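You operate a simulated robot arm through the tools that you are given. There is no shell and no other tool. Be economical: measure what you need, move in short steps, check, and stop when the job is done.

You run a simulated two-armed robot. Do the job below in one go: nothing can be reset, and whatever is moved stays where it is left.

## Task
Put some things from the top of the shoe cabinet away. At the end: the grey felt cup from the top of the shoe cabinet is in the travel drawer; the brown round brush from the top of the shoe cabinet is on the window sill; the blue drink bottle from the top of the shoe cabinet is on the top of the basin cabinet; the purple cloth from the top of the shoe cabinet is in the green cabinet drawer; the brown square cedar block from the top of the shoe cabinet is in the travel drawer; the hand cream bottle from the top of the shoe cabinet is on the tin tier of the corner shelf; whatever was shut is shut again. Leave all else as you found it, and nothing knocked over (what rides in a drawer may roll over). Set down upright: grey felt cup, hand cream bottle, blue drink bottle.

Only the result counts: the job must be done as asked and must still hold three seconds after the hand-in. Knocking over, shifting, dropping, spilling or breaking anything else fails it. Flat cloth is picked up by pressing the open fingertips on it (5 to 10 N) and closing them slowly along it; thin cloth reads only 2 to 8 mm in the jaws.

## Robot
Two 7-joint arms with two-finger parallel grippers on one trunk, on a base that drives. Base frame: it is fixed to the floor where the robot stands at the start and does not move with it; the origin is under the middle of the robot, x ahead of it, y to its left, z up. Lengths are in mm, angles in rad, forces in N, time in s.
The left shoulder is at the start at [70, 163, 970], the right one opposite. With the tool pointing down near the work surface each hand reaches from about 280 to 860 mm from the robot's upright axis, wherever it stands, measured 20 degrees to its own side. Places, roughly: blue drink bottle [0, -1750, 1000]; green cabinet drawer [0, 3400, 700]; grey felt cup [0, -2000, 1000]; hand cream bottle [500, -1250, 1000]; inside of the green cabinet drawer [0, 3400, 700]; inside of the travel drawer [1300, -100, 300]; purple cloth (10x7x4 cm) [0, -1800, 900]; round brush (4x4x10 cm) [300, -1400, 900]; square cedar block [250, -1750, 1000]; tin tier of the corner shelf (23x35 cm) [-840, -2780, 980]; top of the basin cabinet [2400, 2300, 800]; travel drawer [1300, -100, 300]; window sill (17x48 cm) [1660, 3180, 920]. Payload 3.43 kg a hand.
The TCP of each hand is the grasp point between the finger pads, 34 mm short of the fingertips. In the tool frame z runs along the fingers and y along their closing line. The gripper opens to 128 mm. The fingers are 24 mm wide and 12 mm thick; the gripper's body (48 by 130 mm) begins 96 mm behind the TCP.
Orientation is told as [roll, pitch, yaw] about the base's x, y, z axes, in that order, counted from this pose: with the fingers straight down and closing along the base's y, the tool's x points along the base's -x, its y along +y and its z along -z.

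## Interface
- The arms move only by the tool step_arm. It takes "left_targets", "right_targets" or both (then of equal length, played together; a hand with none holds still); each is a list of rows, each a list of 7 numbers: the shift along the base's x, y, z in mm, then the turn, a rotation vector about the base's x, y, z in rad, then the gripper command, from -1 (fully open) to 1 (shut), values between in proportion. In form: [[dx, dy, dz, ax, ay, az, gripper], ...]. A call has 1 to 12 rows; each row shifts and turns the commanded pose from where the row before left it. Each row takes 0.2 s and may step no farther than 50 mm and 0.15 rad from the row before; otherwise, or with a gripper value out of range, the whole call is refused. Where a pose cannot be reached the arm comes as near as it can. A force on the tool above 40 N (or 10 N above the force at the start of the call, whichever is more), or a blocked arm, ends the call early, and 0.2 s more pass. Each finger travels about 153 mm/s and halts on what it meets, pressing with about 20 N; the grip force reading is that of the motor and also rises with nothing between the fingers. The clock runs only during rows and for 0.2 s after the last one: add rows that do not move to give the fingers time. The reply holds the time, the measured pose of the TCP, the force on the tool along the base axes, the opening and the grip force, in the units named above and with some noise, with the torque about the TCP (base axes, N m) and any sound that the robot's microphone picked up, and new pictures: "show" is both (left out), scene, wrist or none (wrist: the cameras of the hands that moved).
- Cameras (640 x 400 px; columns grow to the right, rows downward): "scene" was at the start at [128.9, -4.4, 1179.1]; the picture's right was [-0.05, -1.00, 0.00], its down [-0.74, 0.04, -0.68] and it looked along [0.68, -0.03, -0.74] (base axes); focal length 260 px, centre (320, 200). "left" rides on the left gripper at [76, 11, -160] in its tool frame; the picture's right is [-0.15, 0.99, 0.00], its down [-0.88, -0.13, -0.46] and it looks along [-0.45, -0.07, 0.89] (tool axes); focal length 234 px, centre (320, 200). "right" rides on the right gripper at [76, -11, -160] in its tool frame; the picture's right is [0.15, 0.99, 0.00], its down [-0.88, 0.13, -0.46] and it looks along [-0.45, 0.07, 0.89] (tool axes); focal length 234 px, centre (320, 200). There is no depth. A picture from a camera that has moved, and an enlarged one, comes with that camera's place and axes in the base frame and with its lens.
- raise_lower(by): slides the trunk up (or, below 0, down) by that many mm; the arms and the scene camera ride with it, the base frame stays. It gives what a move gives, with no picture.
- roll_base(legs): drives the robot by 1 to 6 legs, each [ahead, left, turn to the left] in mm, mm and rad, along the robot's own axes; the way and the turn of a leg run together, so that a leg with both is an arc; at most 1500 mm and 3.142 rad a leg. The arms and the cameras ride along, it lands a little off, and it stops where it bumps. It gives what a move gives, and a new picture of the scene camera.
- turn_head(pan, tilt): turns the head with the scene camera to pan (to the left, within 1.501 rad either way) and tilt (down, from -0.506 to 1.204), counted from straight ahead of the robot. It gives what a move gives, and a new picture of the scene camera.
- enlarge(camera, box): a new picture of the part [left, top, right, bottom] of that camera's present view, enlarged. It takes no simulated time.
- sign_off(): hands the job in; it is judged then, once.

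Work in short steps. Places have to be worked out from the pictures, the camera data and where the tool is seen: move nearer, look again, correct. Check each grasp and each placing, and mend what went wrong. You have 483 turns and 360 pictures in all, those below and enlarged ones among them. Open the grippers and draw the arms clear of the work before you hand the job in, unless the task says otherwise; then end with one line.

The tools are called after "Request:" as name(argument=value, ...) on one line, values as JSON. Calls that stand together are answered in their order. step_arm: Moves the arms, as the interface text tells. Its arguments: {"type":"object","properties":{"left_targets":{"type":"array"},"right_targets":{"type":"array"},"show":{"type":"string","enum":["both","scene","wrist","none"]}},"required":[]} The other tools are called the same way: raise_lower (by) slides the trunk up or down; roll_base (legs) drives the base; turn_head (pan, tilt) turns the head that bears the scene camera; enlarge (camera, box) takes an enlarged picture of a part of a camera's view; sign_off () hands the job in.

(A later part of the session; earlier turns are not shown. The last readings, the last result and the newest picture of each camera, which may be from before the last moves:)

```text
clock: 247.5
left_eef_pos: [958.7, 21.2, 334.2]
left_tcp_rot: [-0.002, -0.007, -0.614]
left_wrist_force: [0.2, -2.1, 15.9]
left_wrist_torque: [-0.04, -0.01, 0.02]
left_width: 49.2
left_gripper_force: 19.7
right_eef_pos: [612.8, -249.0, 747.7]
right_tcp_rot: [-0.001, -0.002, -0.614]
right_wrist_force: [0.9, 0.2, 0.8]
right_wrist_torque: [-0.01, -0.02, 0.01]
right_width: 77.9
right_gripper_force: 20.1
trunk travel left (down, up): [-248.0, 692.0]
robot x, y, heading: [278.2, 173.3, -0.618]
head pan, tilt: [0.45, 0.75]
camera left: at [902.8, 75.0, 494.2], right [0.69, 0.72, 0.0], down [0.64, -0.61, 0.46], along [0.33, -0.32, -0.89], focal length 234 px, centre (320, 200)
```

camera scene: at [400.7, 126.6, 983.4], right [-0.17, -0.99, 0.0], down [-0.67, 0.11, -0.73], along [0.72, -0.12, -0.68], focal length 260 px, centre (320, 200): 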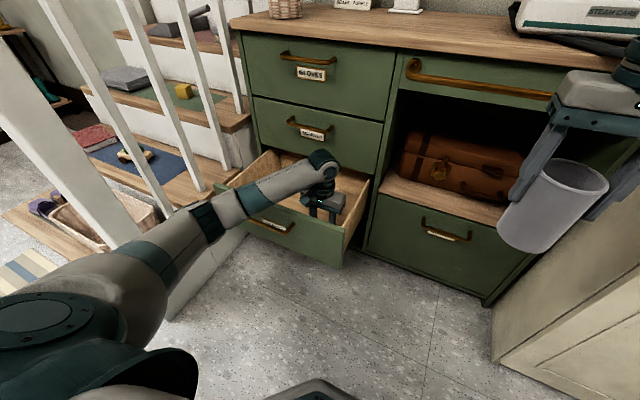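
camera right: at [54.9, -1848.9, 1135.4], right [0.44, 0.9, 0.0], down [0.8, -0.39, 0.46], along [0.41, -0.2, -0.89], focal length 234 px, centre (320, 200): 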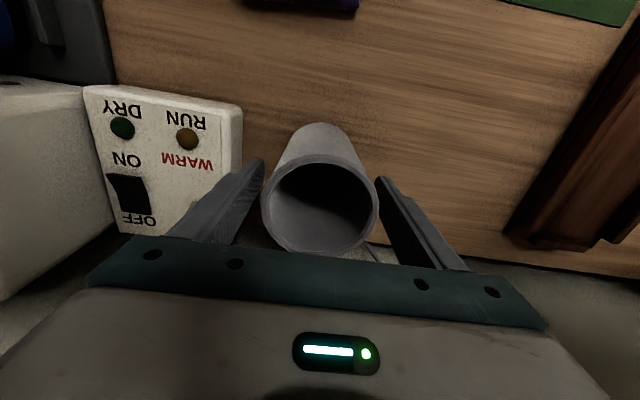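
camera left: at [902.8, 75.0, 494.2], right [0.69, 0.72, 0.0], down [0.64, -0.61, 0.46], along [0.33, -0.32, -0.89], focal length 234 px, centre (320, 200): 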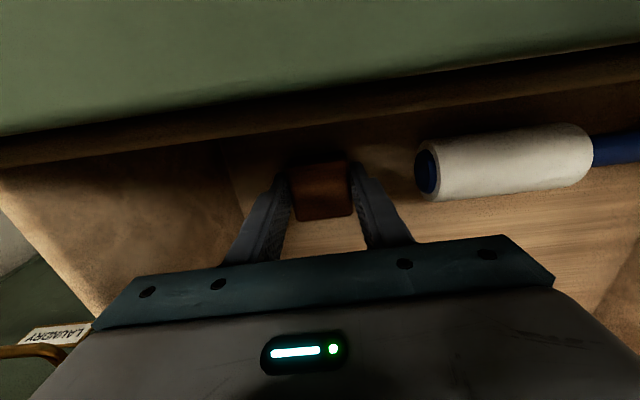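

Contact: drawer floor ≈ 297. I release the block.

Request:
step_arm(left_targets=[[0, 0, 2, 0, 0, 0, 1], [0, 0, 0, 0, 0, 0, 0.1], [0, 0, 0, 0, 0, 0, 0], [0, 0, 30, 0, 0, 0, 0], [0, 0, 45, 0, 0, 0, 0], [0, 0, 45, 0, 0, 0, 0], [0, 0, 45, 0, 0, 0, 0], [0, 0, 45, 0, 0, 0, 0], [0, 0, 45, 0, 0, 0, 0], [0, 0, 45, 0, 0, 0, 0]])

```text
clock: 249.7
left_eef_pos: [958.1, 20.8, 631.0]
left_tcp_rot: [0.002, 0.001, -0.611]
left_wrist_force: [-0.2, 0.3, 0.2]
left_wrist_torque: [-0.02, 0.01, -0.02]
left_width: 64.0
left_gripper_force: 0.1
right_eef_pos: [612.3, -248.7, 746.2]
right_tcp_rot: [0.0, 0.0, -0.613]
right_wrist_force: [-0.6, -0.2, -0.1]
right_wrist_torque: [0.05, 0.0, 0.02]
right_width: 77.5
right_gripper_force: 20.0
trunk travel left (down, up): [-248.0, 692.0]
robot x, y, heading: [280.2, 174.7, -0.622]
head pan, tilt: [0.45, 0.75]
camera scene: at [400.1, 126.6, 983.4], right [-0.17, -0.99, 0.0], down [-0.67, 0.11, -0.73], along [0.72, -0.12, -0.68], focal length 260 px, centre (320, 200)
camera left: at [901.9, 73.3, 791.6], right [0.69, 0.72, 0.0], down [0.65, -0.61, 0.46], along [0.33, -0.31, -0.89], focal length 234 px, centre (320, 200)
```

scene: 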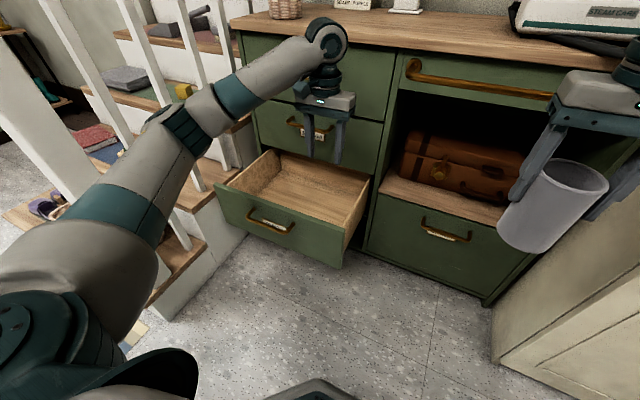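
left: 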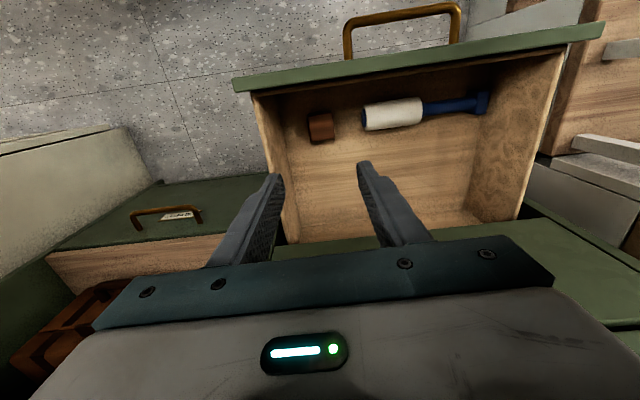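

Block is in the drawer with room behind it. I withdraw the left hand up and back toward the robot's left.

Request:
step_arm(left_targets=[[0, 0, 45, 0, 0, 0, -0.5], [-21, 26, 30, 0, 0, 0, -1], [-21, 26, 30, 0, 0, 0, -1], [-21, 26, 30, 0, 0, 0, -1], [-21, 26, 30, 0, 0, 0, -1], [-21, 26, 30, 0, 0, 0, -1], [-21, 26, 30, 0, 0, 0, -1], [-21, 26, 30, 0, 0, 0, -1], [-21, 26, 30, 0, 0, 0, -1]], show="scene")

```text
clock: 251.7
left_eef_pos: [790.3, 229.6, 917.1]
left_tcp_rot: [0.001, 0.0, -0.613]
left_wrist_force: [0.9, 0.0, 0.1]
left_wrist_torque: [0.01, -0.02, -0.01]
left_width: 128.0
left_gripper_force: 0.1
right_eef_pos: [612.8, -248.5, 747.7]
right_tcp_rot: [0.001, -0.001, -0.615]
right_wrist_force: [-1.0, 0.0, -0.5]
right_wrist_torque: [-0.02, -0.02, -0.01]
right_width: 77.5
right_gripper_force: 20.6
trunk travel left (down, up): [-248.0, 692.0]
robot x, y, heading: [280.2, 165.1, -0.621]
head pan, tilt: [0.45, 0.75]
camera scene: at [399.7, 126.9, 983.5], right [-0.17, -0.99, 0.0], down [-0.67, 0.11, -0.73], along [0.72, -0.12, -0.68], focal length 260 px, centre (320, 200)
```

scene: 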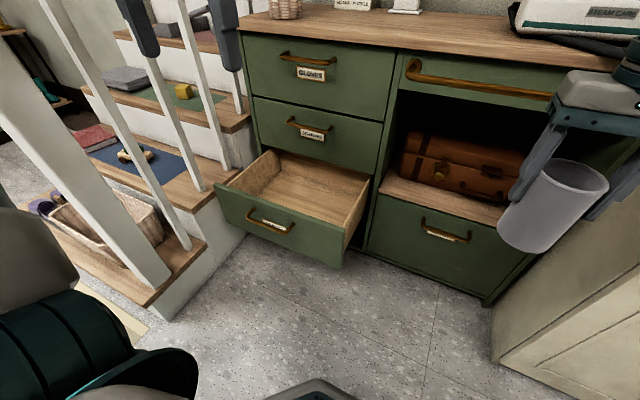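

Now the right hand carries the cup over the drawer.

Request:
step_arm(right_targets=[[38, 28, -3, 0, 0, 0, 1], [38, 28, -3, 0, 0, 0, 1], [38, 28, -3, 0, 0, 0, 1], [38, 28, -3, 0, 0, 0, 1], [38, 28, -3, 0, 0, 0, 1], [38, 28, -3, 0, 0, 0, 1], [38, 28, -3, 0, 0, 0, 1], [38, 28, -3, 0, 0, 0, 1], [38, 28, -3, 0, 0, 0, 1], [38, 28, -3, 0, 0, 0, 1], [0, 0, 0, 0, 0, 0, 1]])

```text
clock: 254.1
left_eef_pos: [792.0, 228.3, 917.0]
left_tcp_rot: [0.0, 0.0, -0.612]
left_wrist_force: [-0.9, -0.1, -0.8]
left_wrist_torque: [0.01, 0.01, 0.01]
left_width: 128.1
left_gripper_force: 0.2
right_eef_pos: [921.7, -11.5, 715.9]
right_tcp_rot: [-0.001, -0.004, -0.6]
right_wrist_force: [-0.8, -0.2, -0.9]
right_wrist_torque: [-0.01, 0.01, 0.01]
right_width: 77.7
right_gripper_force: 19.7
right hand out of reach, approached as far as the arm can: row 9, 10
trunk travel left (down, up): [-248.0, 692.0]
robot x, y, heading: [278.7, 168.6, -0.623]
head pan, tilt: [0.45, 0.75]
camera scene: at [400.8, 126.3, 983.4], right [-0.17, -0.99, 0.0], down [-0.67, 0.12, -0.73], along [0.72, -0.12, -0.68], focal length 260 px, centre (320, 200)
camera right: at [854.1, 22.8, 877.2], right [0.44, 0.9, 0.0], down [0.8, -0.39, 0.46], along [0.41, -0.2, -0.89], focal length 234 px, centre (320, 200)
```

scene: 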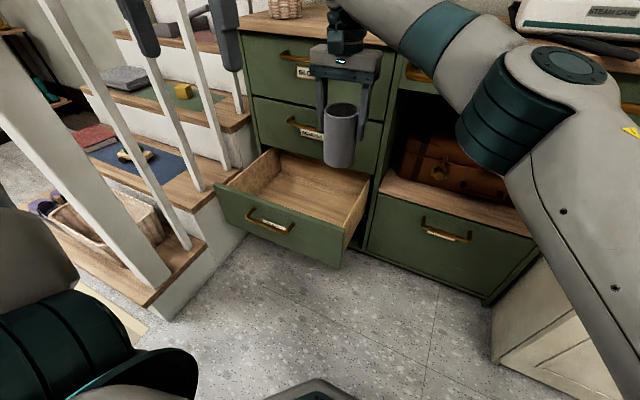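
right: 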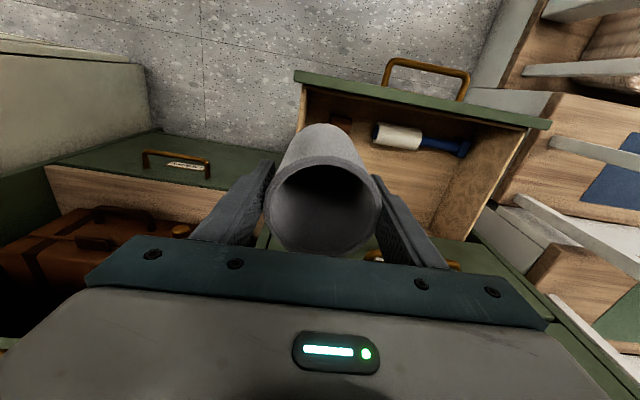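

The right arm hits a joint limit while crossing over; since the cup is round I yaw the hand left 0.5 rad, which eases the wrist, and continue.

Request:
step_arm(right_targets=[[0, 0, 0, 0, 0, 0.12, 1], [0, 0, 0, 0, 0, 0.12, 1], [15, 5, 0, 0, 0, 0.12, 1], [20, 8, 0, 0, 0, 0.12, 1], [20, 8, 0, 0, 0, 0.06, 1], [0, 0, 0, 0, 0, 0, 1]])

```text
clock: 255.5
left_eef_pos: [792.1, 229.9, 916.5]
left_tcp_rot: [-0.001, 0.0, -0.614]
left_wrist_force: [0.0, -1.2, 0.5]
left_wrist_torque: [0.04, -0.04, 0.0]
left_width: 128.0
left_gripper_force: 0.1
right_eef_pos: [927.0, -25.4, 713.4]
right_tcp_rot: [-0.001, 0.001, -0.261]
right_wrist_force: [0.4, -0.5, -0.7]
right_wrist_torque: [0.02, -0.02, 0.01]
right_width: 77.4
right_gripper_force: 19.7
right hand out of reach, approached as far as the arm can: row 3, 4, 5
trunk travel left (down, up): [-248.0, 692.0]
robot x, y, heading: [279.6, 168.3, -0.617]
head pan, tilt: [0.45, 0.75]
camera scene: at [400.6, 126.7, 983.4], right [-0.17, -0.99, 0.0], down [-0.67, 0.11, -0.73], along [0.72, -0.12, -0.68], focal length 260 px, centre (320, 200)
camera right: at [852.4, -16.8, 872.6], right [0.11, 0.99, 0.0], down [0.89, -0.1, 0.45], along [0.45, -0.05, -0.89], focal length 234 px, centre (320, 200)
```

scene: 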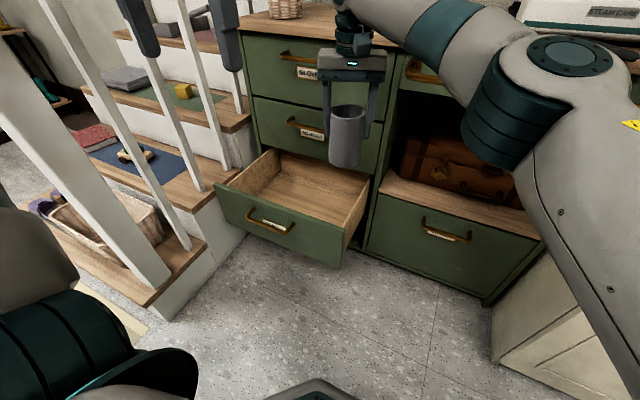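
right: 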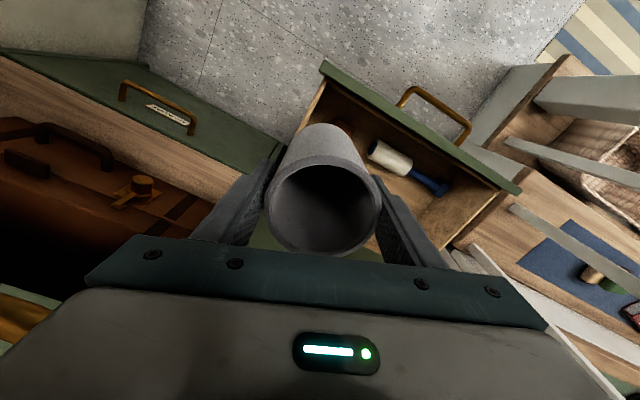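

Distance is the limit, so I rotate the base 0.3 rad left: this swings the right hand toward the drawer while the left elbow moves away from the newel.

Request:
roll_base(legs=[[0, 0, 0.3]])

Request:
step_arm(right_targets=[[0, 0, 0, 0, 0, -0.13, 1], [0, 0, 0, 0, 0, -0.13, 1], [0, 0, 0, 0, 0, -0.13, 1], [0, 0, 0, 0, 0, -0.13, 1], [0, 0, 0, 0, 0, -0.1, 1], [0, 0, 0, 0, 0, 0, 1]])

```text
clock: 256.9
left_eef_pos: [750.7, 377.8, 917.7]
left_tcp_rot: [0.0, 0.0, -0.314]
left_wrist_force: [-0.1, 0.5, 0.2]
left_wrist_torque: [-0.03, 0.01, 0.02]
left_width: 128.0
left_gripper_force: 0.0
right_eef_pos: [955.9, 174.5, 711.0]
right_tcp_rot: [-0.002, 0.004, 0.037]
right_wrist_force: [-0.2, 0.5, -0.5]
right_wrist_torque: [-0.01, 0.0, -0.01]
right_width: 77.8
right_gripper_force: 19.3
trunk travel left (down, up): [-248.0, 692.0]
robot x, y, heading: [278.7, 171.7, -0.322]
head pan, tilt: [0.45, 0.75]
camera scene: at [407.8, 165.0, 983.4], right [0.13, -0.99, 0.0], down [-0.68, -0.09, -0.73], along [0.72, 0.09, -0.68], focal length 260 px, centre (320, 200)
```

scene: 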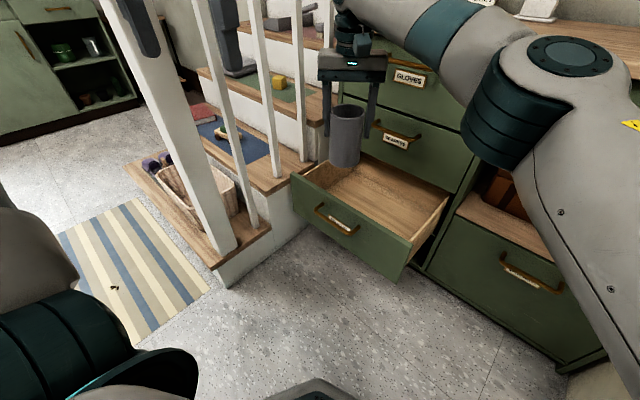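

```text
clock: 258.2
left_eef_pos: [751.2, 377.5, 916.4]
left_tcp_rot: [-0.001, 0.0, -0.314]
left_wrist_force: [0.3, -0.4, 0.4]
left_wrist_torque: [0.0, -0.03, 0.02]
left_width: 128.0
left_gripper_force: 0.1
right_eef_pos: [955.5, 174.2, 711.4]
right_tcp_rot: [-0.001, 0.0, -0.585]
right_wrist_force: [-0.2, 0.8, -0.4]
right_wrist_torque: [0.01, 0.0, 0.0]
right_width: 78.0
right_gripper_force: 20.3
trunk travel left (down, up): [-248.0, 692.0]
robot x, y, heading: [279.8, 170.8, -0.32]
head pan, tilt: [0.45, 0.75]
camera scene: at [407.9, 164.7, 983.4], right [0.13, -0.99, 0.0], down [-0.68, -0.09, -0.73], along [0.72, 0.09, -0.68], focal length 260 px, centre (320, 200)
camera right: at [887.9, 206.1, 872.2], right [0.42, 0.91, 0.0], down [0.81, -0.38, 0.45], along [0.41, -0.19, -0.89], focal length 234 px, centre (320, 200)
```

scene: 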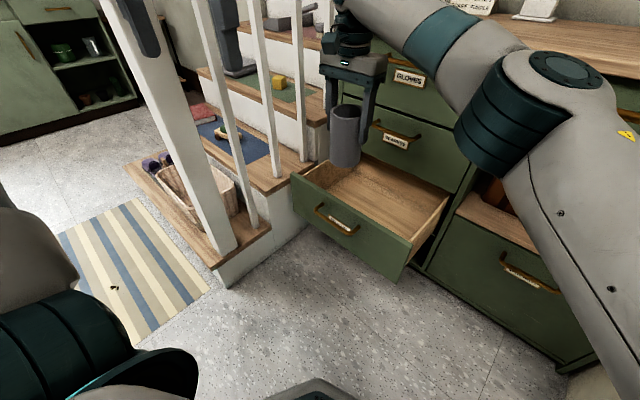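
right: 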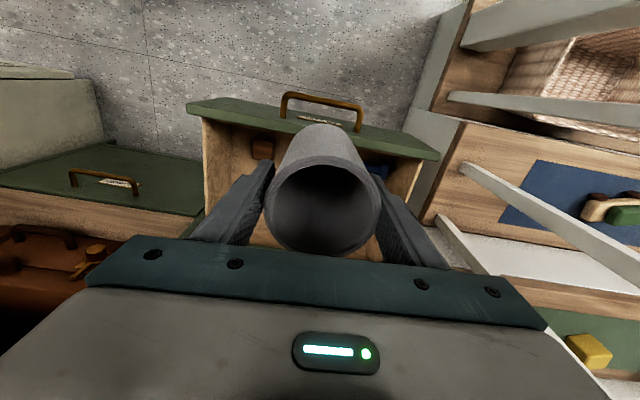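

Now I move to n≈845, l≈608 above the free area behind the block.

Request:
step_arm(right_targets=[[22, -39, -10, 0, 0, 0, 1], [22, -39, -10, 0, 0, 0, 1], [22, -39, -10, 0, 0, 0, 1], [21, -40, -10, 0, 0, 0, 1], [0, 0, 0, 0, 0, 0, 1]])

```text
clock: 259.4
left_eef_pos: [750.7, 377.4, 916.5]
left_tcp_rot: [0.0, 0.0, -0.314]
left_wrist_force: [0.5, -0.6, 0.1]
left_wrist_torque: [-0.01, 0.02, -0.01]
left_width: 128.1
left_gripper_force: 0.1
right_eef_pos: [1008.4, 43.5, 677.8]
right_tcp_rot: [-0.002, 0.001, -0.583]
right_wrist_force: [-0.8, 0.6, -0.9]
right_wrist_torque: [0.01, 0.02, 0.01]
right_width: 77.7
right_gripper_force: 20.1
right hand out of reach, approached as far as the arm can: row 3, 4
trunk travel left (down, up): [-248.0, 692.0]
robot x, y, heading: [278.8, 168.2, -0.32]
head pan, tilt: [0.45, 0.75]
camera scene: at [407.9, 164.4, 983.4], right [0.13, -0.99, 0.0], down [-0.68, -0.09, -0.73], along [0.72, 0.09, -0.68], focal length 260 px, centre (320, 200)
camera right: at [940.7, 75.8, 838.5], right [0.42, 0.91, 0.0], down [0.81, -0.38, 0.45], along [0.41, -0.19, -0.89], focal length 234 px, centre (320, 200)
```

scene: 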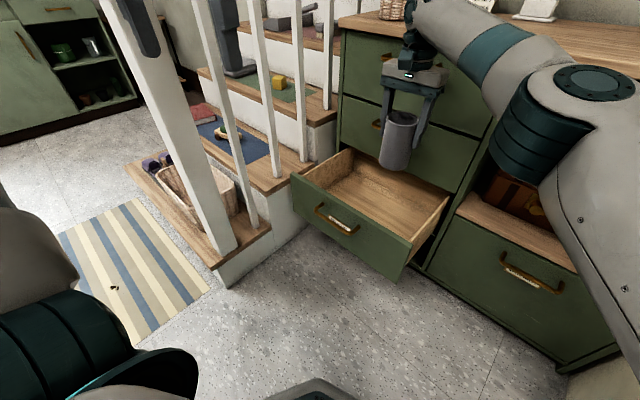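
right: 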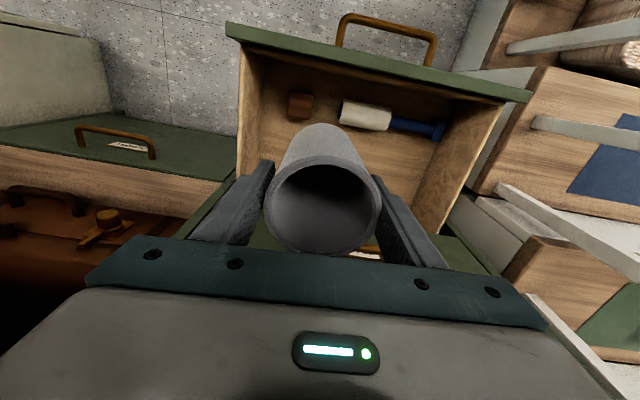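

Slightly short of reach (n≈802). I drive the base 55 ahead and look again.

Request:
roll_base(legs=[[50, -10, 0]])

Request:
step_arm(right_targets=[[0, 0, -40, 0, 0, 0, 1], [0, 0, -40, 0, 0, 0, 1], [0, 0, 0, 0, 0, 0, 1]])

```text
clock: 260.5
left_eef_pos: [791.9, 355.5, 916.1]
left_tcp_rot: [0.0, 0.002, -0.314]
left_wrist_force: [0.4, 1.3, 0.6]
left_wrist_torque: [0.0, 0.0, 0.01]
left_width: 128.1
left_gripper_force: 0.1
right_eef_pos: [1047.1, 22.8, 678.0]
right_tcp_rot: [-0.007, 0.013, -0.583]
right_wrist_force: [0.0, -0.9, 0.5]
right_wrist_torque: [-0.01, 0.01, -0.01]
right_width: 77.8
right_gripper_force: 20.3
trunk travel left (down, up): [-248.0, 692.0]
robot x, y, heading: [315.8, 150.7, -0.318]
head pan, tilt: [0.45, 0.75]
stopped in leg 1: the force on the tool passed its limit (the readings are from after the stop); the commanded pose is now the measured one
camera scene: at [449.4, 141.3, 983.4], right [0.13, -0.99, 0.0], down [-0.68, -0.09, -0.73], along [0.72, 0.09, -0.68], focal length 260 px, centre (320, 200)
```

scene: 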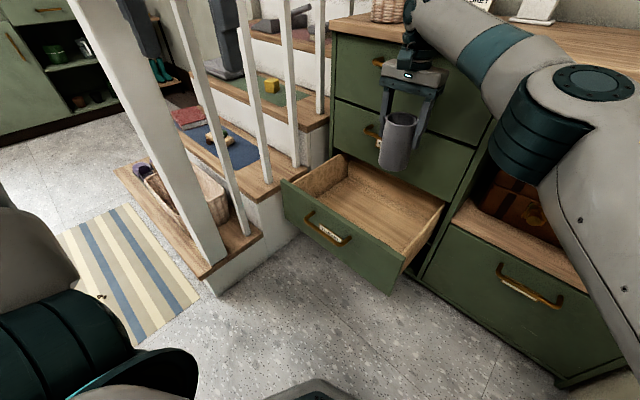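

```text
clock: 261.3
left_eef_pos: [792.6, 354.0, 917.2]
left_tcp_rot: [0.001, 0.001, -0.315]
left_wrist_force: [-0.3, -0.3, 0.5]
left_wrist_torque: [0.0, 0.01, -0.02]
left_width: 128.0
left_gripper_force: 0.1
right_eef_pos: [1042.1, 21.7, 599.5]
right_tcp_rot: [-0.009, 0.012, -0.582]
right_wrist_force: [-0.1, 0.3, -0.2]
right_wrist_torque: [0.02, 0.01, 0.01]
right_width: 77.9
right_gripper_force: 20.0
trunk travel left (down, up): [-248.0, 692.0]
robot x, y, heading: [322.3, 147.6, -0.323]
head pan, tilt: [0.45, 0.75]
camera scene: at [449.4, 141.2, 983.5], right [0.13, -0.99, 0.0], down [-0.68, -0.09, -0.73], along [0.73, 0.09, -0.68], focal length 260 px, centre (320, 200)
camera right: at [978.2, 54.4, 760.6], right [0.42, 0.91, -0.01], down [0.81, -0.37, 0.44], along [0.4, -0.19, -0.9], focal length 234 px, centre (320, 200)
```

scene: 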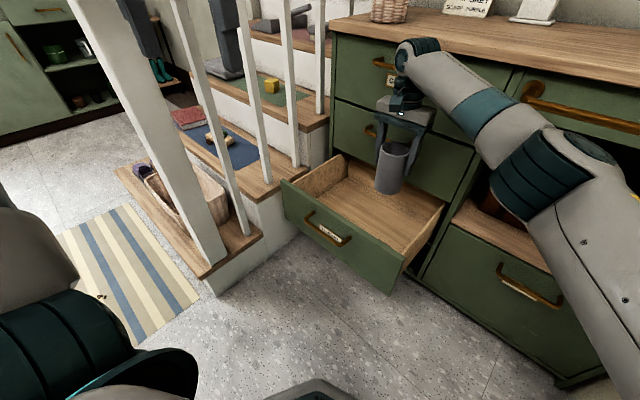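
right: 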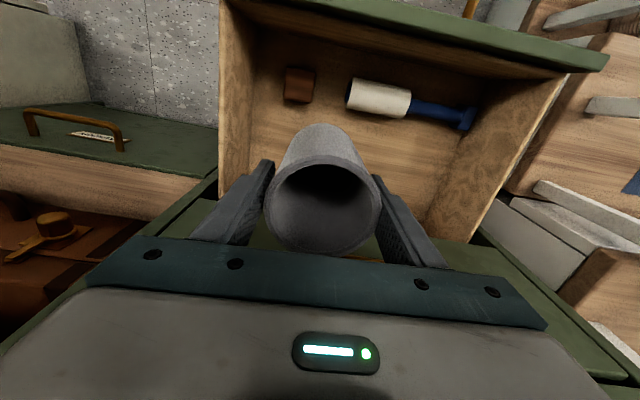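

Positioned at n≈842, l≈612; the stop was a light touch on a handle. I back off 8 mm and lower the cup into the drawer.

Request:
step_arm(right_targets=[[-7, 5, 0, 0, 0, 0, 1], [0, 0, -40, 0, 0, 0, 1], [0, 0, -40, 0, 0, 0, 1], [0, 0, -40, 0, 0, 0, 1], [0, 0, -40, 0, 0, 0, 1], [0, 0, -15, 0, 0, 0, 1], [0, 0, 0, 0, 0, 0, 1]])

```text
clock: 262.9
left_eef_pos: [791.7, 354.7, 916.7]
left_tcp_rot: [0.0, 0.002, -0.314]
left_wrist_force: [-0.2, 0.0, -0.2]
left_wrist_torque: [-0.05, -0.04, -0.05]
left_width: 128.3
left_gripper_force: 0.0
right_eef_pos: [1039.1, 25.7, 423.8]
right_tcp_rot: [-0.009, 0.012, -0.582]
right_wrist_force: [-0.5, 0.2, 0.1]
right_wrist_torque: [0.02, -0.01, 0.05]
right_width: 77.4
right_gripper_force: 20.1
trunk travel left (down, up): [-248.0, 692.0]
robot x, y, heading: [321.5, 143.6, -0.32]
head pan, tilt: [0.45, 0.75]
camera scene: at [449.4, 141.2, 983.4], right [0.13, -0.99, 0.0], down [-0.68, -0.09, -0.73], along [0.72, 0.09, -0.68], focal length 260 px, centre (320, 200)
camera right: at [974.3, 57.4, 584.7], right [0.42, 0.91, -0.01], down [0.81, -0.37, 0.44], along [0.4, -0.19, -0.9], focal length 234 px, centre (320, 200)
```

scene: 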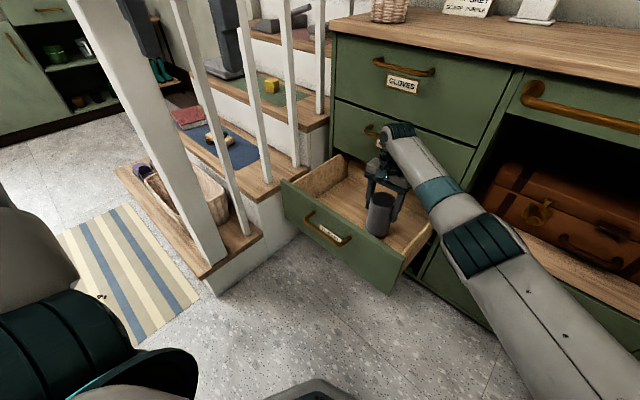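
right: 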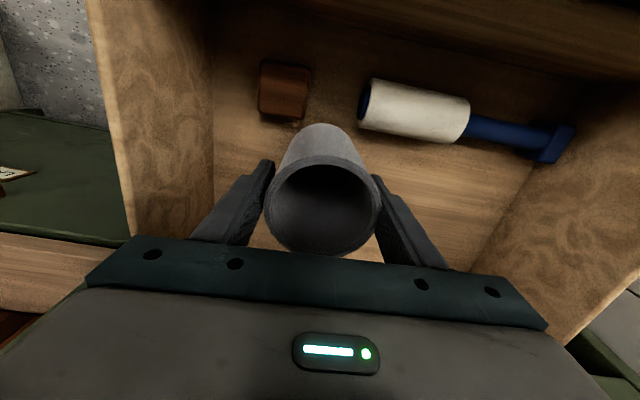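

Clear of block and roller. I lower the last 35 mm gently.

Request:
step_arm(right_targets=[[0, 0, -15, 0, 0, 0, 1], [0, 0, -8, 0, 0, 0, 1], [0, 0, -5, 0, 0, 0, 1], [0, 0, -4, 0, 0, 0, 1], [0, 0, -3, 0, 0, 0, 1], [0, 0, 0, 0, 0, 0, 1]], show="none")

```text
clock: 264.3
left_eef_pos: [790.2, 354.5, 917.8]
left_tcp_rot: [0.003, -0.002, -0.313]
left_wrist_force: [-0.3, -0.2, 0.8]
left_wrist_torque: [0.0, 0.0, -0.03]
left_width: 127.9
left_gripper_force: 0.0
right_eef_pos: [1038.7, 27.3, 390.8]
right_tcp_rot: [-0.006, 0.008, -0.581]
right_wrist_force: [-0.9, -3.8, 22.8]
right_wrist_torque: [0.05, -0.3, 0.09]
right_width: 78.4
right_gripper_force: 19.9
trunk travel left (down, up): [-248.0, 692.0]
robot x, y, heading: [315.7, 144.1, -0.321]
head pan, tilt: [0.45, 0.75]
```

Contact. I ease up 2 mm, open the fingers to about 96 mm and rise straight.

Request:
step_arm(right_targets=[[0, 0, 3, 0, 0, 0, 1], [0, 0, 0, 0, 0, 0, -0.35], [0, 0, 0, 0, 0, 0, -0.48], [0, 0, 15, 0, 0, 0, -0.48], [0, 0, 40, 0, 0, 0, -0.48], [0, 0, 45, 0, 0, 0, -0.48], [0, 0, 45, 0, 0, 0, -0.48]])

```text
clock: 265.9
left_eef_pos: [792.2, 353.7, 916.9]
left_tcp_rot: [0.001, 0.003, -0.314]
left_wrist_force: [0.5, -0.9, -0.4]
left_wrist_torque: [0.01, 0.0, 0.0]
left_width: 128.0
left_gripper_force: 0.1
right_eef_pos: [1038.7, 29.6, 541.1]
right_tcp_rot: [-0.008, 0.011, -0.581]
right_wrist_force: [-0.2, -0.1, 0.0]
right_wrist_torque: [0.02, -0.02, -0.03]
right_width: 94.7
right_gripper_force: 0.1
trunk travel left (down, up): [-248.0, 692.0]
robot x, y, heading: [321.9, 143.1, -0.324]
head pan, tilt: [0.45, 0.75]
camera scene: at [449.0, 141.3, 983.4], right [0.13, -0.99, 0.0], down [-0.68, -0.09, -0.73], along [0.73, 0.09, -0.68], focal length 260 px, centre (320, 200)
camera right: at [971.5, 60.8, 702.6], right [0.42, 0.91, -0.01], down [0.81, -0.37, 0.44], along [0.4, -0.19, -0.9], focal length 234 px, centre (320, 200)
```

scene: 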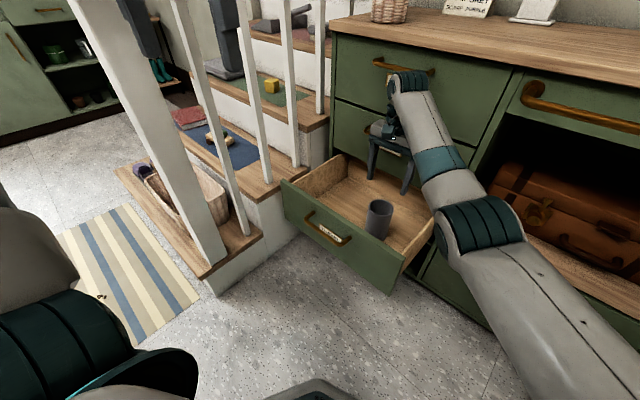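
right: 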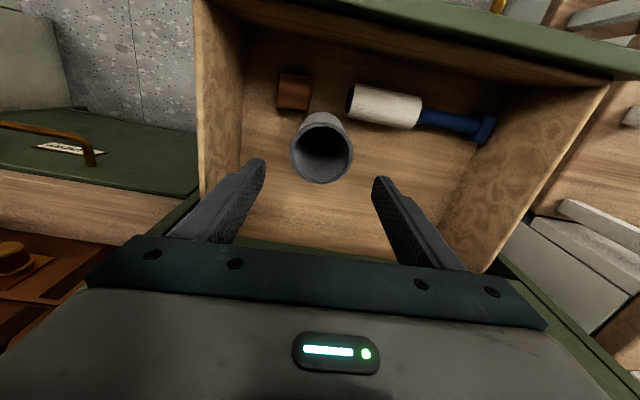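

The cup stands upright in the drawer beside the block. I raise the right hand and draw it back to the right.

Request:
step_arm(right_targets=[[0, 0, 45, 0, 0, 0, -0.48], [0, 0, 45, 0, 0, 0, -0.48], [0, 0, 45, 0, 0, 0, -0.48], [-20, 5, 40, 0, 0, 0, -0.48], [-43, -5, 0, 0, 0, 0, 0], [-43, -12, 0, 0, 0, 0, 0], [-43, -12, 0, 0, 0, 0, 0], [-43, -12, 0, 0, 0, 0, 0], [-43, -12, 0, 0, 0, 0, 0], [-43, -12, 0, 0, 0, 0, 0], [-43, -12, 0, 0, 0, 0, 0]], show="scene")

```text
clock: 268.3
left_eef_pos: [791.8, 353.1, 916.6]
left_tcp_rot: [0.002, 0.002, -0.315]
left_wrist_force: [0.1, 0.0, 0.1]
left_wrist_torque: [0.01, -0.02, 0.02]
left_width: 128.1
left_gripper_force: 0.0
right_eef_pos: [718.7, -43.5, 712.5]
right_tcp_rot: [-0.008, 0.014, -0.58]
right_wrist_force: [-0.7, -0.3, 0.3]
right_wrist_torque: [-0.01, -0.01, -0.02]
right_width: 63.8
right_gripper_force: 0.1
trunk travel left (down, up): [-248.0, 692.0]
robot x, y, heading: [320.0, 148.1, -0.323]
head pan, tilt: [0.45, 0.75]
camera scene: at [448.9, 141.0, 983.5], right [0.13, -0.99, 0.0], down [-0.68, -0.09, -0.73], along [0.73, 0.09, -0.68], focal length 260 px, centre (320, 200)
```

scene: 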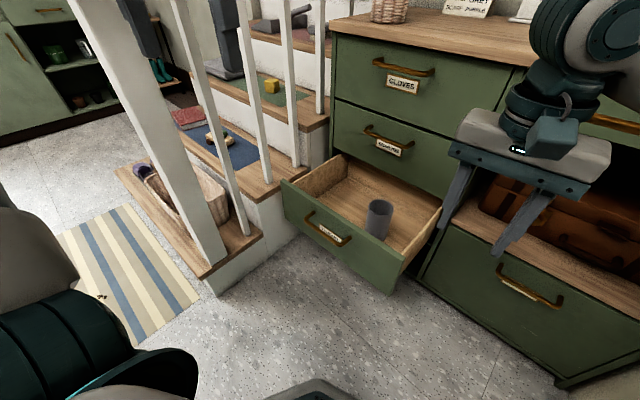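

Now the left hand descends in front of the handle, closed and tilted forward 45°, to push the drawer shut.

Request:
step_arm(left_targets=[[4, -12, -44, 0, 0, -0.145, 1], [4, -12, -44, 0, 0, -0.145, 1], [4, -12, -44, -0.075, -0.11, 0, 1], [4, -12, -44, -0.075, -0.11, 0, 1], [4, -12, -44, -0.075, -0.11, 0, 1], [4, -12, -44, -0.075, -0.11, 0, 1], [4, -12, -44, -0.075, -0.11, 0, 1], [4, -12, -44, -0.075, -0.11, 0, 1], [4, -9, -44, 0, 0, 0, 1], [0, 0, 0, 0, 0, 0, 1]])

```text
clock: 270.5
left_eef_pos: [916.1, 249.7, 534.0]
left_tcp_rot: [0.006, -0.796, -0.605]
left_wrist_force: [-0.4, 0.1, -0.1]
left_wrist_torque: [-0.05, -0.06, -0.02]
left_width: 0.0
left_gripper_force: 20.2
left hand out of reach, approached as far as the arm can: row 6, 7, 8
right_eef_pos: [719.4, -42.4, 711.1]
right_tcp_rot: [-0.008, 0.012, -0.582]
right_wrist_force: [0.0, 0.1, -0.6]
right_wrist_torque: [0.0, -0.01, 0.0]
right_width: 64.1
right_gripper_force: 0.1
trunk travel left (down, up): [-248.0, 692.0]
robot x, y, heading: [318.1, 148.0, -0.319]
head pan, tilt: [0.45, 0.75]
camera scene: at [449.4, 141.2, 983.4], right [0.13, -0.99, 0.0], down [-0.68, -0.09, -0.73], along [0.72, 0.09, -0.68], focal length 260 px, centre (320, 200)
camera left: at [784.2, 353.1, 592.4], right [0.64, 0.76, 0.11], down [0.16, -0.27, 0.95], along [0.75, -0.59, -0.3], focal length 234 px, centre (320, 200)
```

scene: 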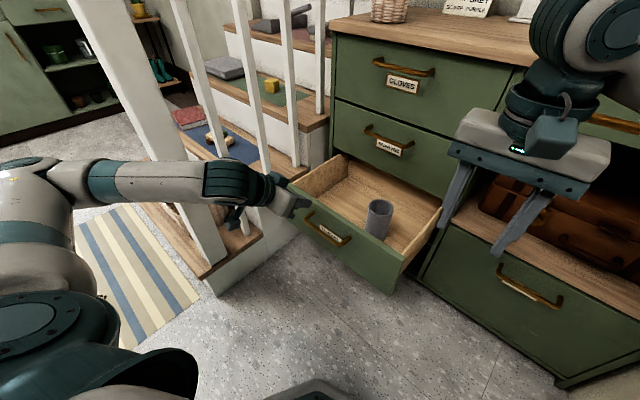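
left: 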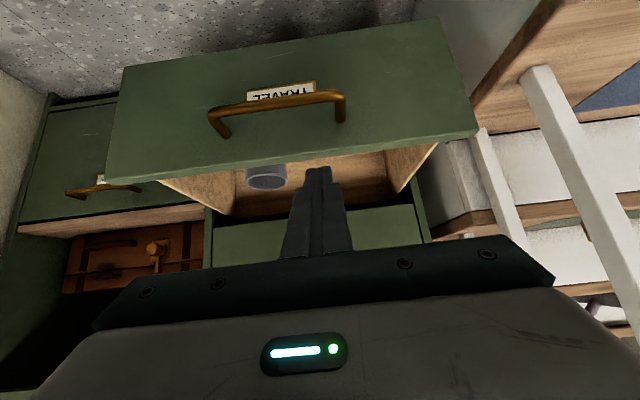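

I shift left past the handle end (l≈790) and lower to push directly on the drawer's face.

Request:
step_arm(left_targets=[[7, 14, -30, 0, 0, 0, 1], [7, 14, -30, 0, 0, 0, 1], [7, 14, -30, 0, 0, 0, 1], [7, 14, -30, 0, 0, 0, 1], [0, 0, 0, 0, 0, 0, 1]])

```text
clock: 271.7
left_eef_pos: [944.1, 304.4, 417.8]
left_tcp_rot: [0.007, -0.798, -0.606]
left_wrist_force: [-0.1, -0.6, 0.0]
left_wrist_torque: [-0.01, 0.0, 0.04]
left_width: 0.0
left_gripper_force: 20.7
right_eef_pos: [720.0, -42.9, 710.5]
right_tcp_rot: [-0.008, 0.011, -0.582]
right_wrist_force: [0.2, 0.4, -0.4]
right_wrist_torque: [-0.02, 0.04, 0.0]
right_width: 63.9
right_gripper_force: 0.1
trunk travel left (down, up): [-248.0, 692.0]
robot x, y, heading: [321.4, 145.5, -0.318]
head pan, tilt: [0.45, 0.75]
camera scene: at [449.4, 141.2, 983.4], right [0.13, -0.99, 0.0], down [-0.68, -0.09, -0.73], along [0.72, 0.09, -0.68], focal length 260 px, centre (320, 200)
camera left: at [812.3, 408.3, 475.8], right [0.64, 0.76, 0.11], down [0.16, -0.27, 0.95], along [0.75, -0.59, -0.3], focal length 234 px, centre (320, 200)
```

scene: 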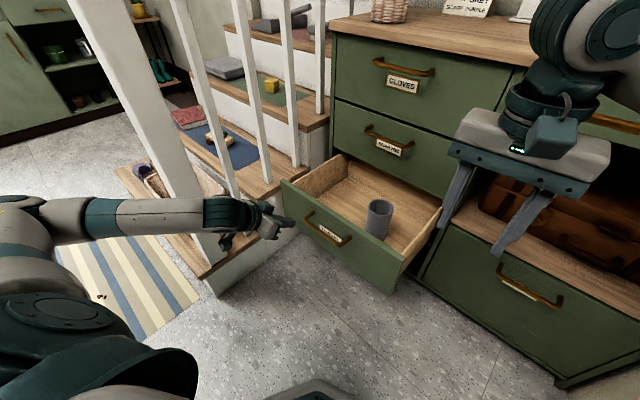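
left: 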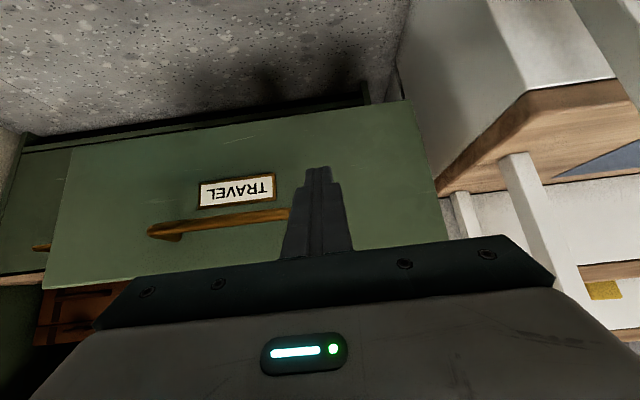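

Aligned on the face beside the handle. I approach, then push slowly so the cup stays up.

Request:
step_arm(left_targets=[[24, -17, 0, 0, 0, 0, 1], [16, -11, 0, 0, 0, 0, 1], [10, -7, 0, 0, 0, 0, 1], [8, -6, 0, 0, 0, 0, 1], [10, -7, 0, 0, 0, 0, 1], [12, -8, 0, 0, 0, 0, 1], [12, -8, 0, 0, 0, 0, 1], [12, -8.5, 0, 0, 0, 0, 1], [12, -8.5, 0, 0, 0, 0, 1], [12, -8.5, 0, 0, 0, 0, 1], [12, -8.5, 0, 0, 0, 0, 1], [8, -5.5, 0, 0, 0, 0, 1]], show="scene")

```text
clock: 274.3
left_eef_pos: [1089.8, 200.3, 418.9]
left_tcp_rot: [0.006, -0.796, -0.605]
left_wrist_force: [0.7, -0.5, 0.5]
left_wrist_torque: [0.03, -0.01, 0.01]
left_width: 0.0
left_gripper_force: 19.9
right_eef_pos: [719.1, -43.4, 711.8]
right_tcp_rot: [-0.009, 0.013, -0.582]
right_wrist_force: [-0.2, 0.1, -0.4]
right_wrist_torque: [0.01, -0.01, 0.01]
right_width: 64.0
right_gripper_force: 0.1
trunk travel left (down, up): [-248.0, 692.0]
robot x, y, heading: [319.5, 147.9, -0.325]
head pan, tilt: [0.45, 0.75]
camera scene: at [449.5, 141.1, 983.4], right [0.13, -0.99, 0.0], down [-0.68, -0.09, -0.73], along [0.72, 0.09, -0.68], focal length 260 px, centre (320, 200)
```

scene: 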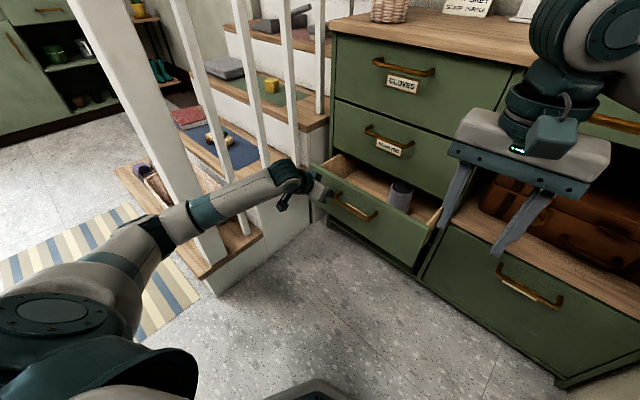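

The drawer slides in, cup upright. I continue pushing.

Request:
step_arm(left_targets=[[8, -5.5, 0, 0, 0, 0, 1], [12, -8.3, 0, 0, 0, 0, 1], [12, -8.3, 0, 0, 0, 0, 1], [12, -8.3, 0, 0, 0, 0, 1], [12, -8.3, 0, 0, 0, 0, 1], [12, -8.3, 0, 0, 0, 0, 1], [12, -8.3, 0, 0, 0, 0, 1], [12, -8.3, 0, 0, 0, 0, 1], [10, -7, 0, 0, 0, 0, 1], [8, -5.5, 0, 0, 0, 0, 1], [6, -4, 0, 0, 0, 0, 1], [4, -3, 0, 0, 0, 0, 1]], show="scene")

```text
clock: 276.6
left_eef_pos: [1199.7, 127.3, 414.6]
left_tcp_rot: [0.005, -0.789, -0.607]
left_wrist_force: [-16.0, 7.7, 10.5]
left_wrist_torque: [-0.22, -0.13, -0.23]
left_width: 0.2
left_gripper_force: 20.4
right_eef_pos: [717.7, -40.9, 712.2]
right_tcp_rot: [-0.009, 0.012, -0.578]
right_wrist_force: [0.3, 0.5, -0.4]
right_wrist_torque: [0.03, 0.04, 0.0]
right_width: 64.0
right_gripper_force: 0.1
trunk travel left (down, up): [-248.0, 692.0]
robot x, y, heading: [320.4, 145.7, -0.32]
head pan, tilt: [0.45, 0.75]
stopped in row 11 (left hand): the force on the tool passed its limit (the readings are from after the stop); the commanded pose is now the measured one
camera scene: at [447.5, 142.0, 983.7], right [0.13, -0.99, 0.0], down [-0.68, -0.09, -0.73], along [0.73, 0.1, -0.68], focal length 260 px, centre (320, 200)
```

scene: 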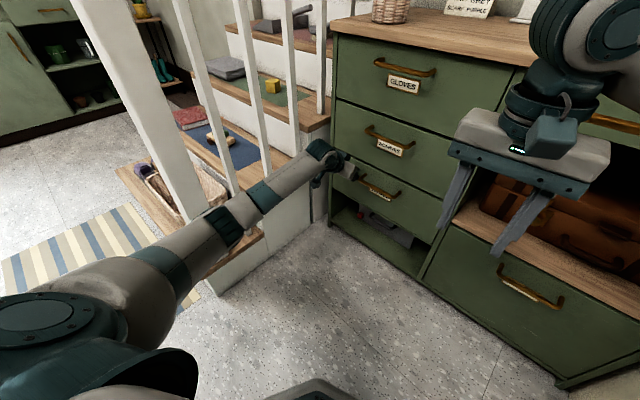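

The drawer appears shut (force stop). I check closely before withdrawing.

Request:
enlarge(camera="scene", box=[320, 90, 480, 270])

Request:
step_arm(left_targets=[[-24, 17, 0, 0, 0, 0, 1], [-24, 17, 10, 0, 0, 0, 1], [-24, 17, 20, 0, 0, 0, 1], [-24, 17, 30, 0, 0, 0, 1], [-24, 17, 30, 0, 0, 0, 1], [-24, 17, 30, 0, 0, 0, 1]], show="scene")

```text
2.22 times, centred on (400, 180) of scene
camera zoom: at [447.5, 142.0, 983.7], right [0.13, -0.99, 0.0], down [-0.68, -0.09, -0.73], along [0.73, 0.1, -0.68], focal length 578 px, centre (142, 244)
```

zoom: 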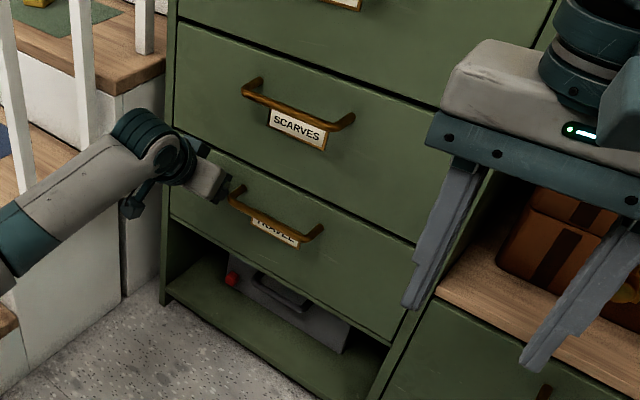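

```text
clock: 278.0
left_eef_pos: [1055.8, 228.5, 535.7]
left_tcp_rot: [0.004, -0.788, -0.605]
left_wrist_force: [-0.8, 0.1, 0.0]
left_wrist_torque: [-0.02, 0.04, -0.03]
left_width: 0.0
left_gripper_force: 19.5
right_eef_pos: [717.6, -42.5, 711.9]
right_tcp_rot: [-0.009, 0.013, -0.579]
right_wrist_force: [0.3, -0.5, -0.4]
right_wrist_torque: [0.0, 0.0, 0.0]
right_width: 64.3
right_gripper_force: 0.0
trunk travel left (down, up): [-248.0, 692.0]
robot x, y, heading: [321.1, 143.7, -0.323]
head pan, tilt: [0.45, 0.75]
camera scene: at [448.6, 141.7, 983.4], right [0.13, -0.99, 0.0], down [-0.68, -0.09, -0.73], along [0.72, 0.1, -0.68], focal length 260 px, centre (320, 200)
```

scene: 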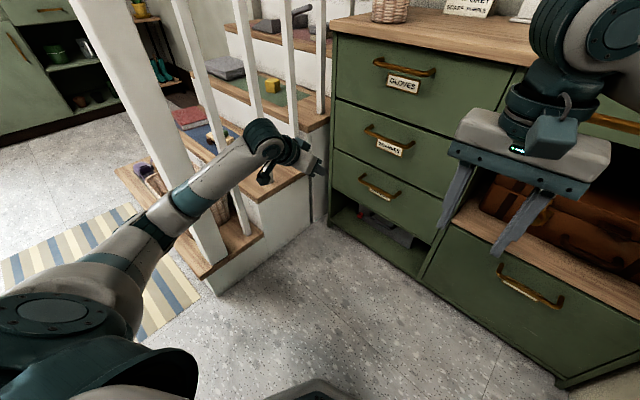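

Shut and flush. I back away, then restore the left hand to straight down.

Request:
roll_base(legs=[[-650, 0, 0]])

Request:
step_arm(left_targets=[[-30, 10, 20, 0.075, 0.109, 0, 0], [-30, 10, 20, 0.075, 0.109, 0, -1], [-30, 10, 20, 0.075, 0.109, 0, -1], [-30, 0, 20, 0.075, 0.109, 0, -1], [-30, 0, 20, 0.075, 0.109, 0, -1], [-30, 0, 20, 0.075, 0.109, 0, -1], [0, 0, 20, 0, 0, 0.145, -1], [0, 0, 20, 0, 0, 0.145, -1]], show="scene")

```text
clock: 281.7
left_eef_pos: [429.6, 438.4, 534.2]
left_tcp_rot: [0.004, -0.786, -0.591]
left_wrist_force: [-0.2, -0.3, 0.8]
left_wrist_torque: [-0.02, -0.01, -0.01]
left_width: 0.0
left_gripper_force: 19.5
right_eef_pos: [96.4, 164.1, 712.7]
right_tcp_rot: [-0.008, 0.012, -0.568]
right_wrist_force: [0.2, 0.5, 0.1]
right_wrist_torque: [-0.06, -0.01, -0.01]
right_width: 64.0
right_gripper_force: 0.0
trunk travel left (down, up): [-248.0, 692.0]
robot x, y, heading: [-303.1, 348.0, -0.305]
head pan, tilt: [0.45, 0.75]
camera scene: at [-176.0, 345.1, 983.5], right [0.14, -0.99, 0.0], down [-0.68, -0.1, -0.73], along [0.72, 0.1, -0.68], focal length 260 px, centre (320, 200)
```

scene: 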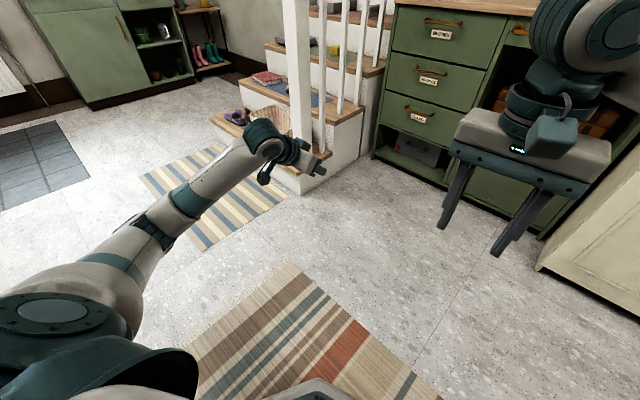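

```text
clock: 283.5
left_eef_pos: [249.8, 469.7, 693.7]
left_tcp_rot: [0.013, 0.007, -0.304]
left_wrist_force: [0.2, 0.1, -0.3]
left_wrist_torque: [0.03, -0.01, -0.03]
left_width: 127.8
left_gripper_force: 0.1
right_eef_pos: [95.9, 164.8, 711.4]
right_tcp_rot: [-0.008, 0.013, -0.568]
right_wrist_force: [0.2, 0.3, 0.2]
right_wrist_torque: [0.0, 0.0, 0.01]
right_width: 64.2
right_gripper_force: 0.1
trunk travel left (down, up): [-248.0, 692.0]
robot x, y, heading: [-302.9, 349.7, -0.31]
head pan, tilt: [0.45, 0.75]
camera scene: at [-176.0, 345.1, 983.4], right [0.14, -0.99, 0.0], down [-0.68, -0.1, -0.73], along [0.72, 0.1, -0.68], focal length 260 px, centre (320, 200)
```

scene: 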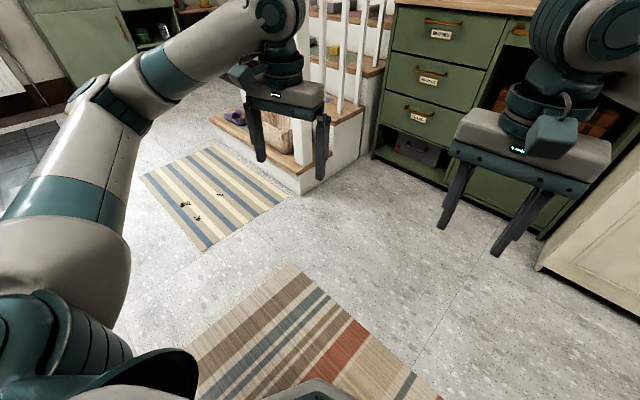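

All good at the travel drawer. Now the hand cream: raise the trunk, square up and drive to the shoe cabinet again.

Request:
raise_lower(by=395)

Request:
roll_base(legs=[[0, 0, -0.297], [0, -700, 0], [0, -664, 0], [700, 0, 0], [240, 0, 0]])

Request:
turn_head(pan=0.0, tilt=0.8)

```text
clock: 287.3
left_eef_pos: [251.2, 468.9, 1088.3]
left_tcp_rot: [0.011, 0.007, -0.304]
left_wrist_force: [-0.2, -0.3, 0.2]
left_wrist_torque: [-0.01, -0.01, 0.02]
left_width: 127.9
left_gripper_force: 0.0
right_eef_pos: [96.2, 164.4, 1107.3]
right_tcp_rot: [-0.007, 0.013, -0.568]
right_wrist_force: [0.0, -0.3, 0.3]
right_wrist_torque: [-0.02, -0.04, -0.01]
right_width: 64.0
right_gripper_force: 0.0
trunk travel left (down, up): [-643.0, 297.0]
robot x, y, heading: [-302.2, 349.1, -0.308]
head pan, tilt: [0.45, 0.75]
```

```text
clock: 299.6
left_eef_pos: [97.0, -1224.8, 1094.5]
left_tcp_rot: [0.033, 0.003, -0.546]
left_wrist_force: [0.6, 0.5, -0.6]
left_wrist_torque: [0.04, 0.0, 0.0]
left_width: 128.1
left_gripper_force: 0.1
right_eef_pos: [-121.3, -1488.4, 1113.8]
right_tcp_rot: [0.012, -0.002, -0.802]
right_wrist_force: [-1.1, -0.1, 0.8]
right_wrist_torque: [0.01, 0.01, 0.01]
right_width: 64.0
right_gripper_force: 0.2
trunk travel left (down, up): [-643.0, 297.0]
robot x, y, heading: [-448.7, -1212.6, -0.54]
head pan, tilt: [0.45, 0.75]
stopped in leg 5: the robot was blocked; the commanded pose is now the measured one
camera scene: at [-350.3, -1250.4, 1382.1], right [-0.09, -1.0, -0.01], down [-0.66, 0.06, -0.75], along [0.74, -0.06, -0.67], focal length 260 px, centre (320, 200)
```

scene: 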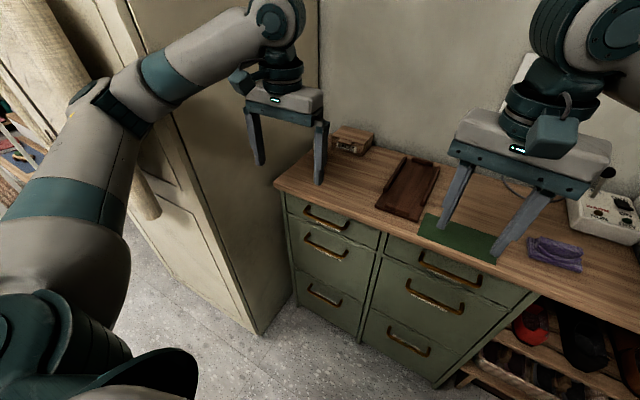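

```text
clock: 300.5
left_eef_pos: [97.3, -1225.4, 1093.4]
left_tcp_rot: [0.033, 0.006, -0.547]
left_wrist_force: [0.5, 0.1, -0.6]
left_wrist_torque: [-0.01, -0.01, -0.01]
left_width: 127.9
left_gripper_force: 0.1
right_eef_pos: [-123.5, -1486.8, 1114.5]
right_tcp_rot: [0.013, 0.0, -0.803]
right_wrist_force: [0.0, -0.8, -0.5]
right_wrist_torque: [-0.02, 0.01, 0.03]
right_width: 63.7
right_gripper_force: 0.0
trunk travel left (down, up): [-643.0, 297.0]
robot x, y, heading: [-447.5, -1213.7, -0.542]
head pan, tilt: [0.0, 0.799]
camera scene: at [-364.6, -1283.6, 1376.6], right [-0.51, -0.86, -0.02], down [-0.6, 0.37, -0.71], along [0.61, -0.36, -0.7], focal length 260 px, centre (320, 200)
```

scene: 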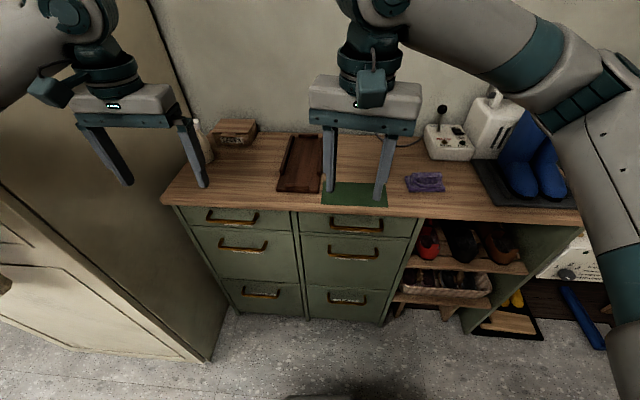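

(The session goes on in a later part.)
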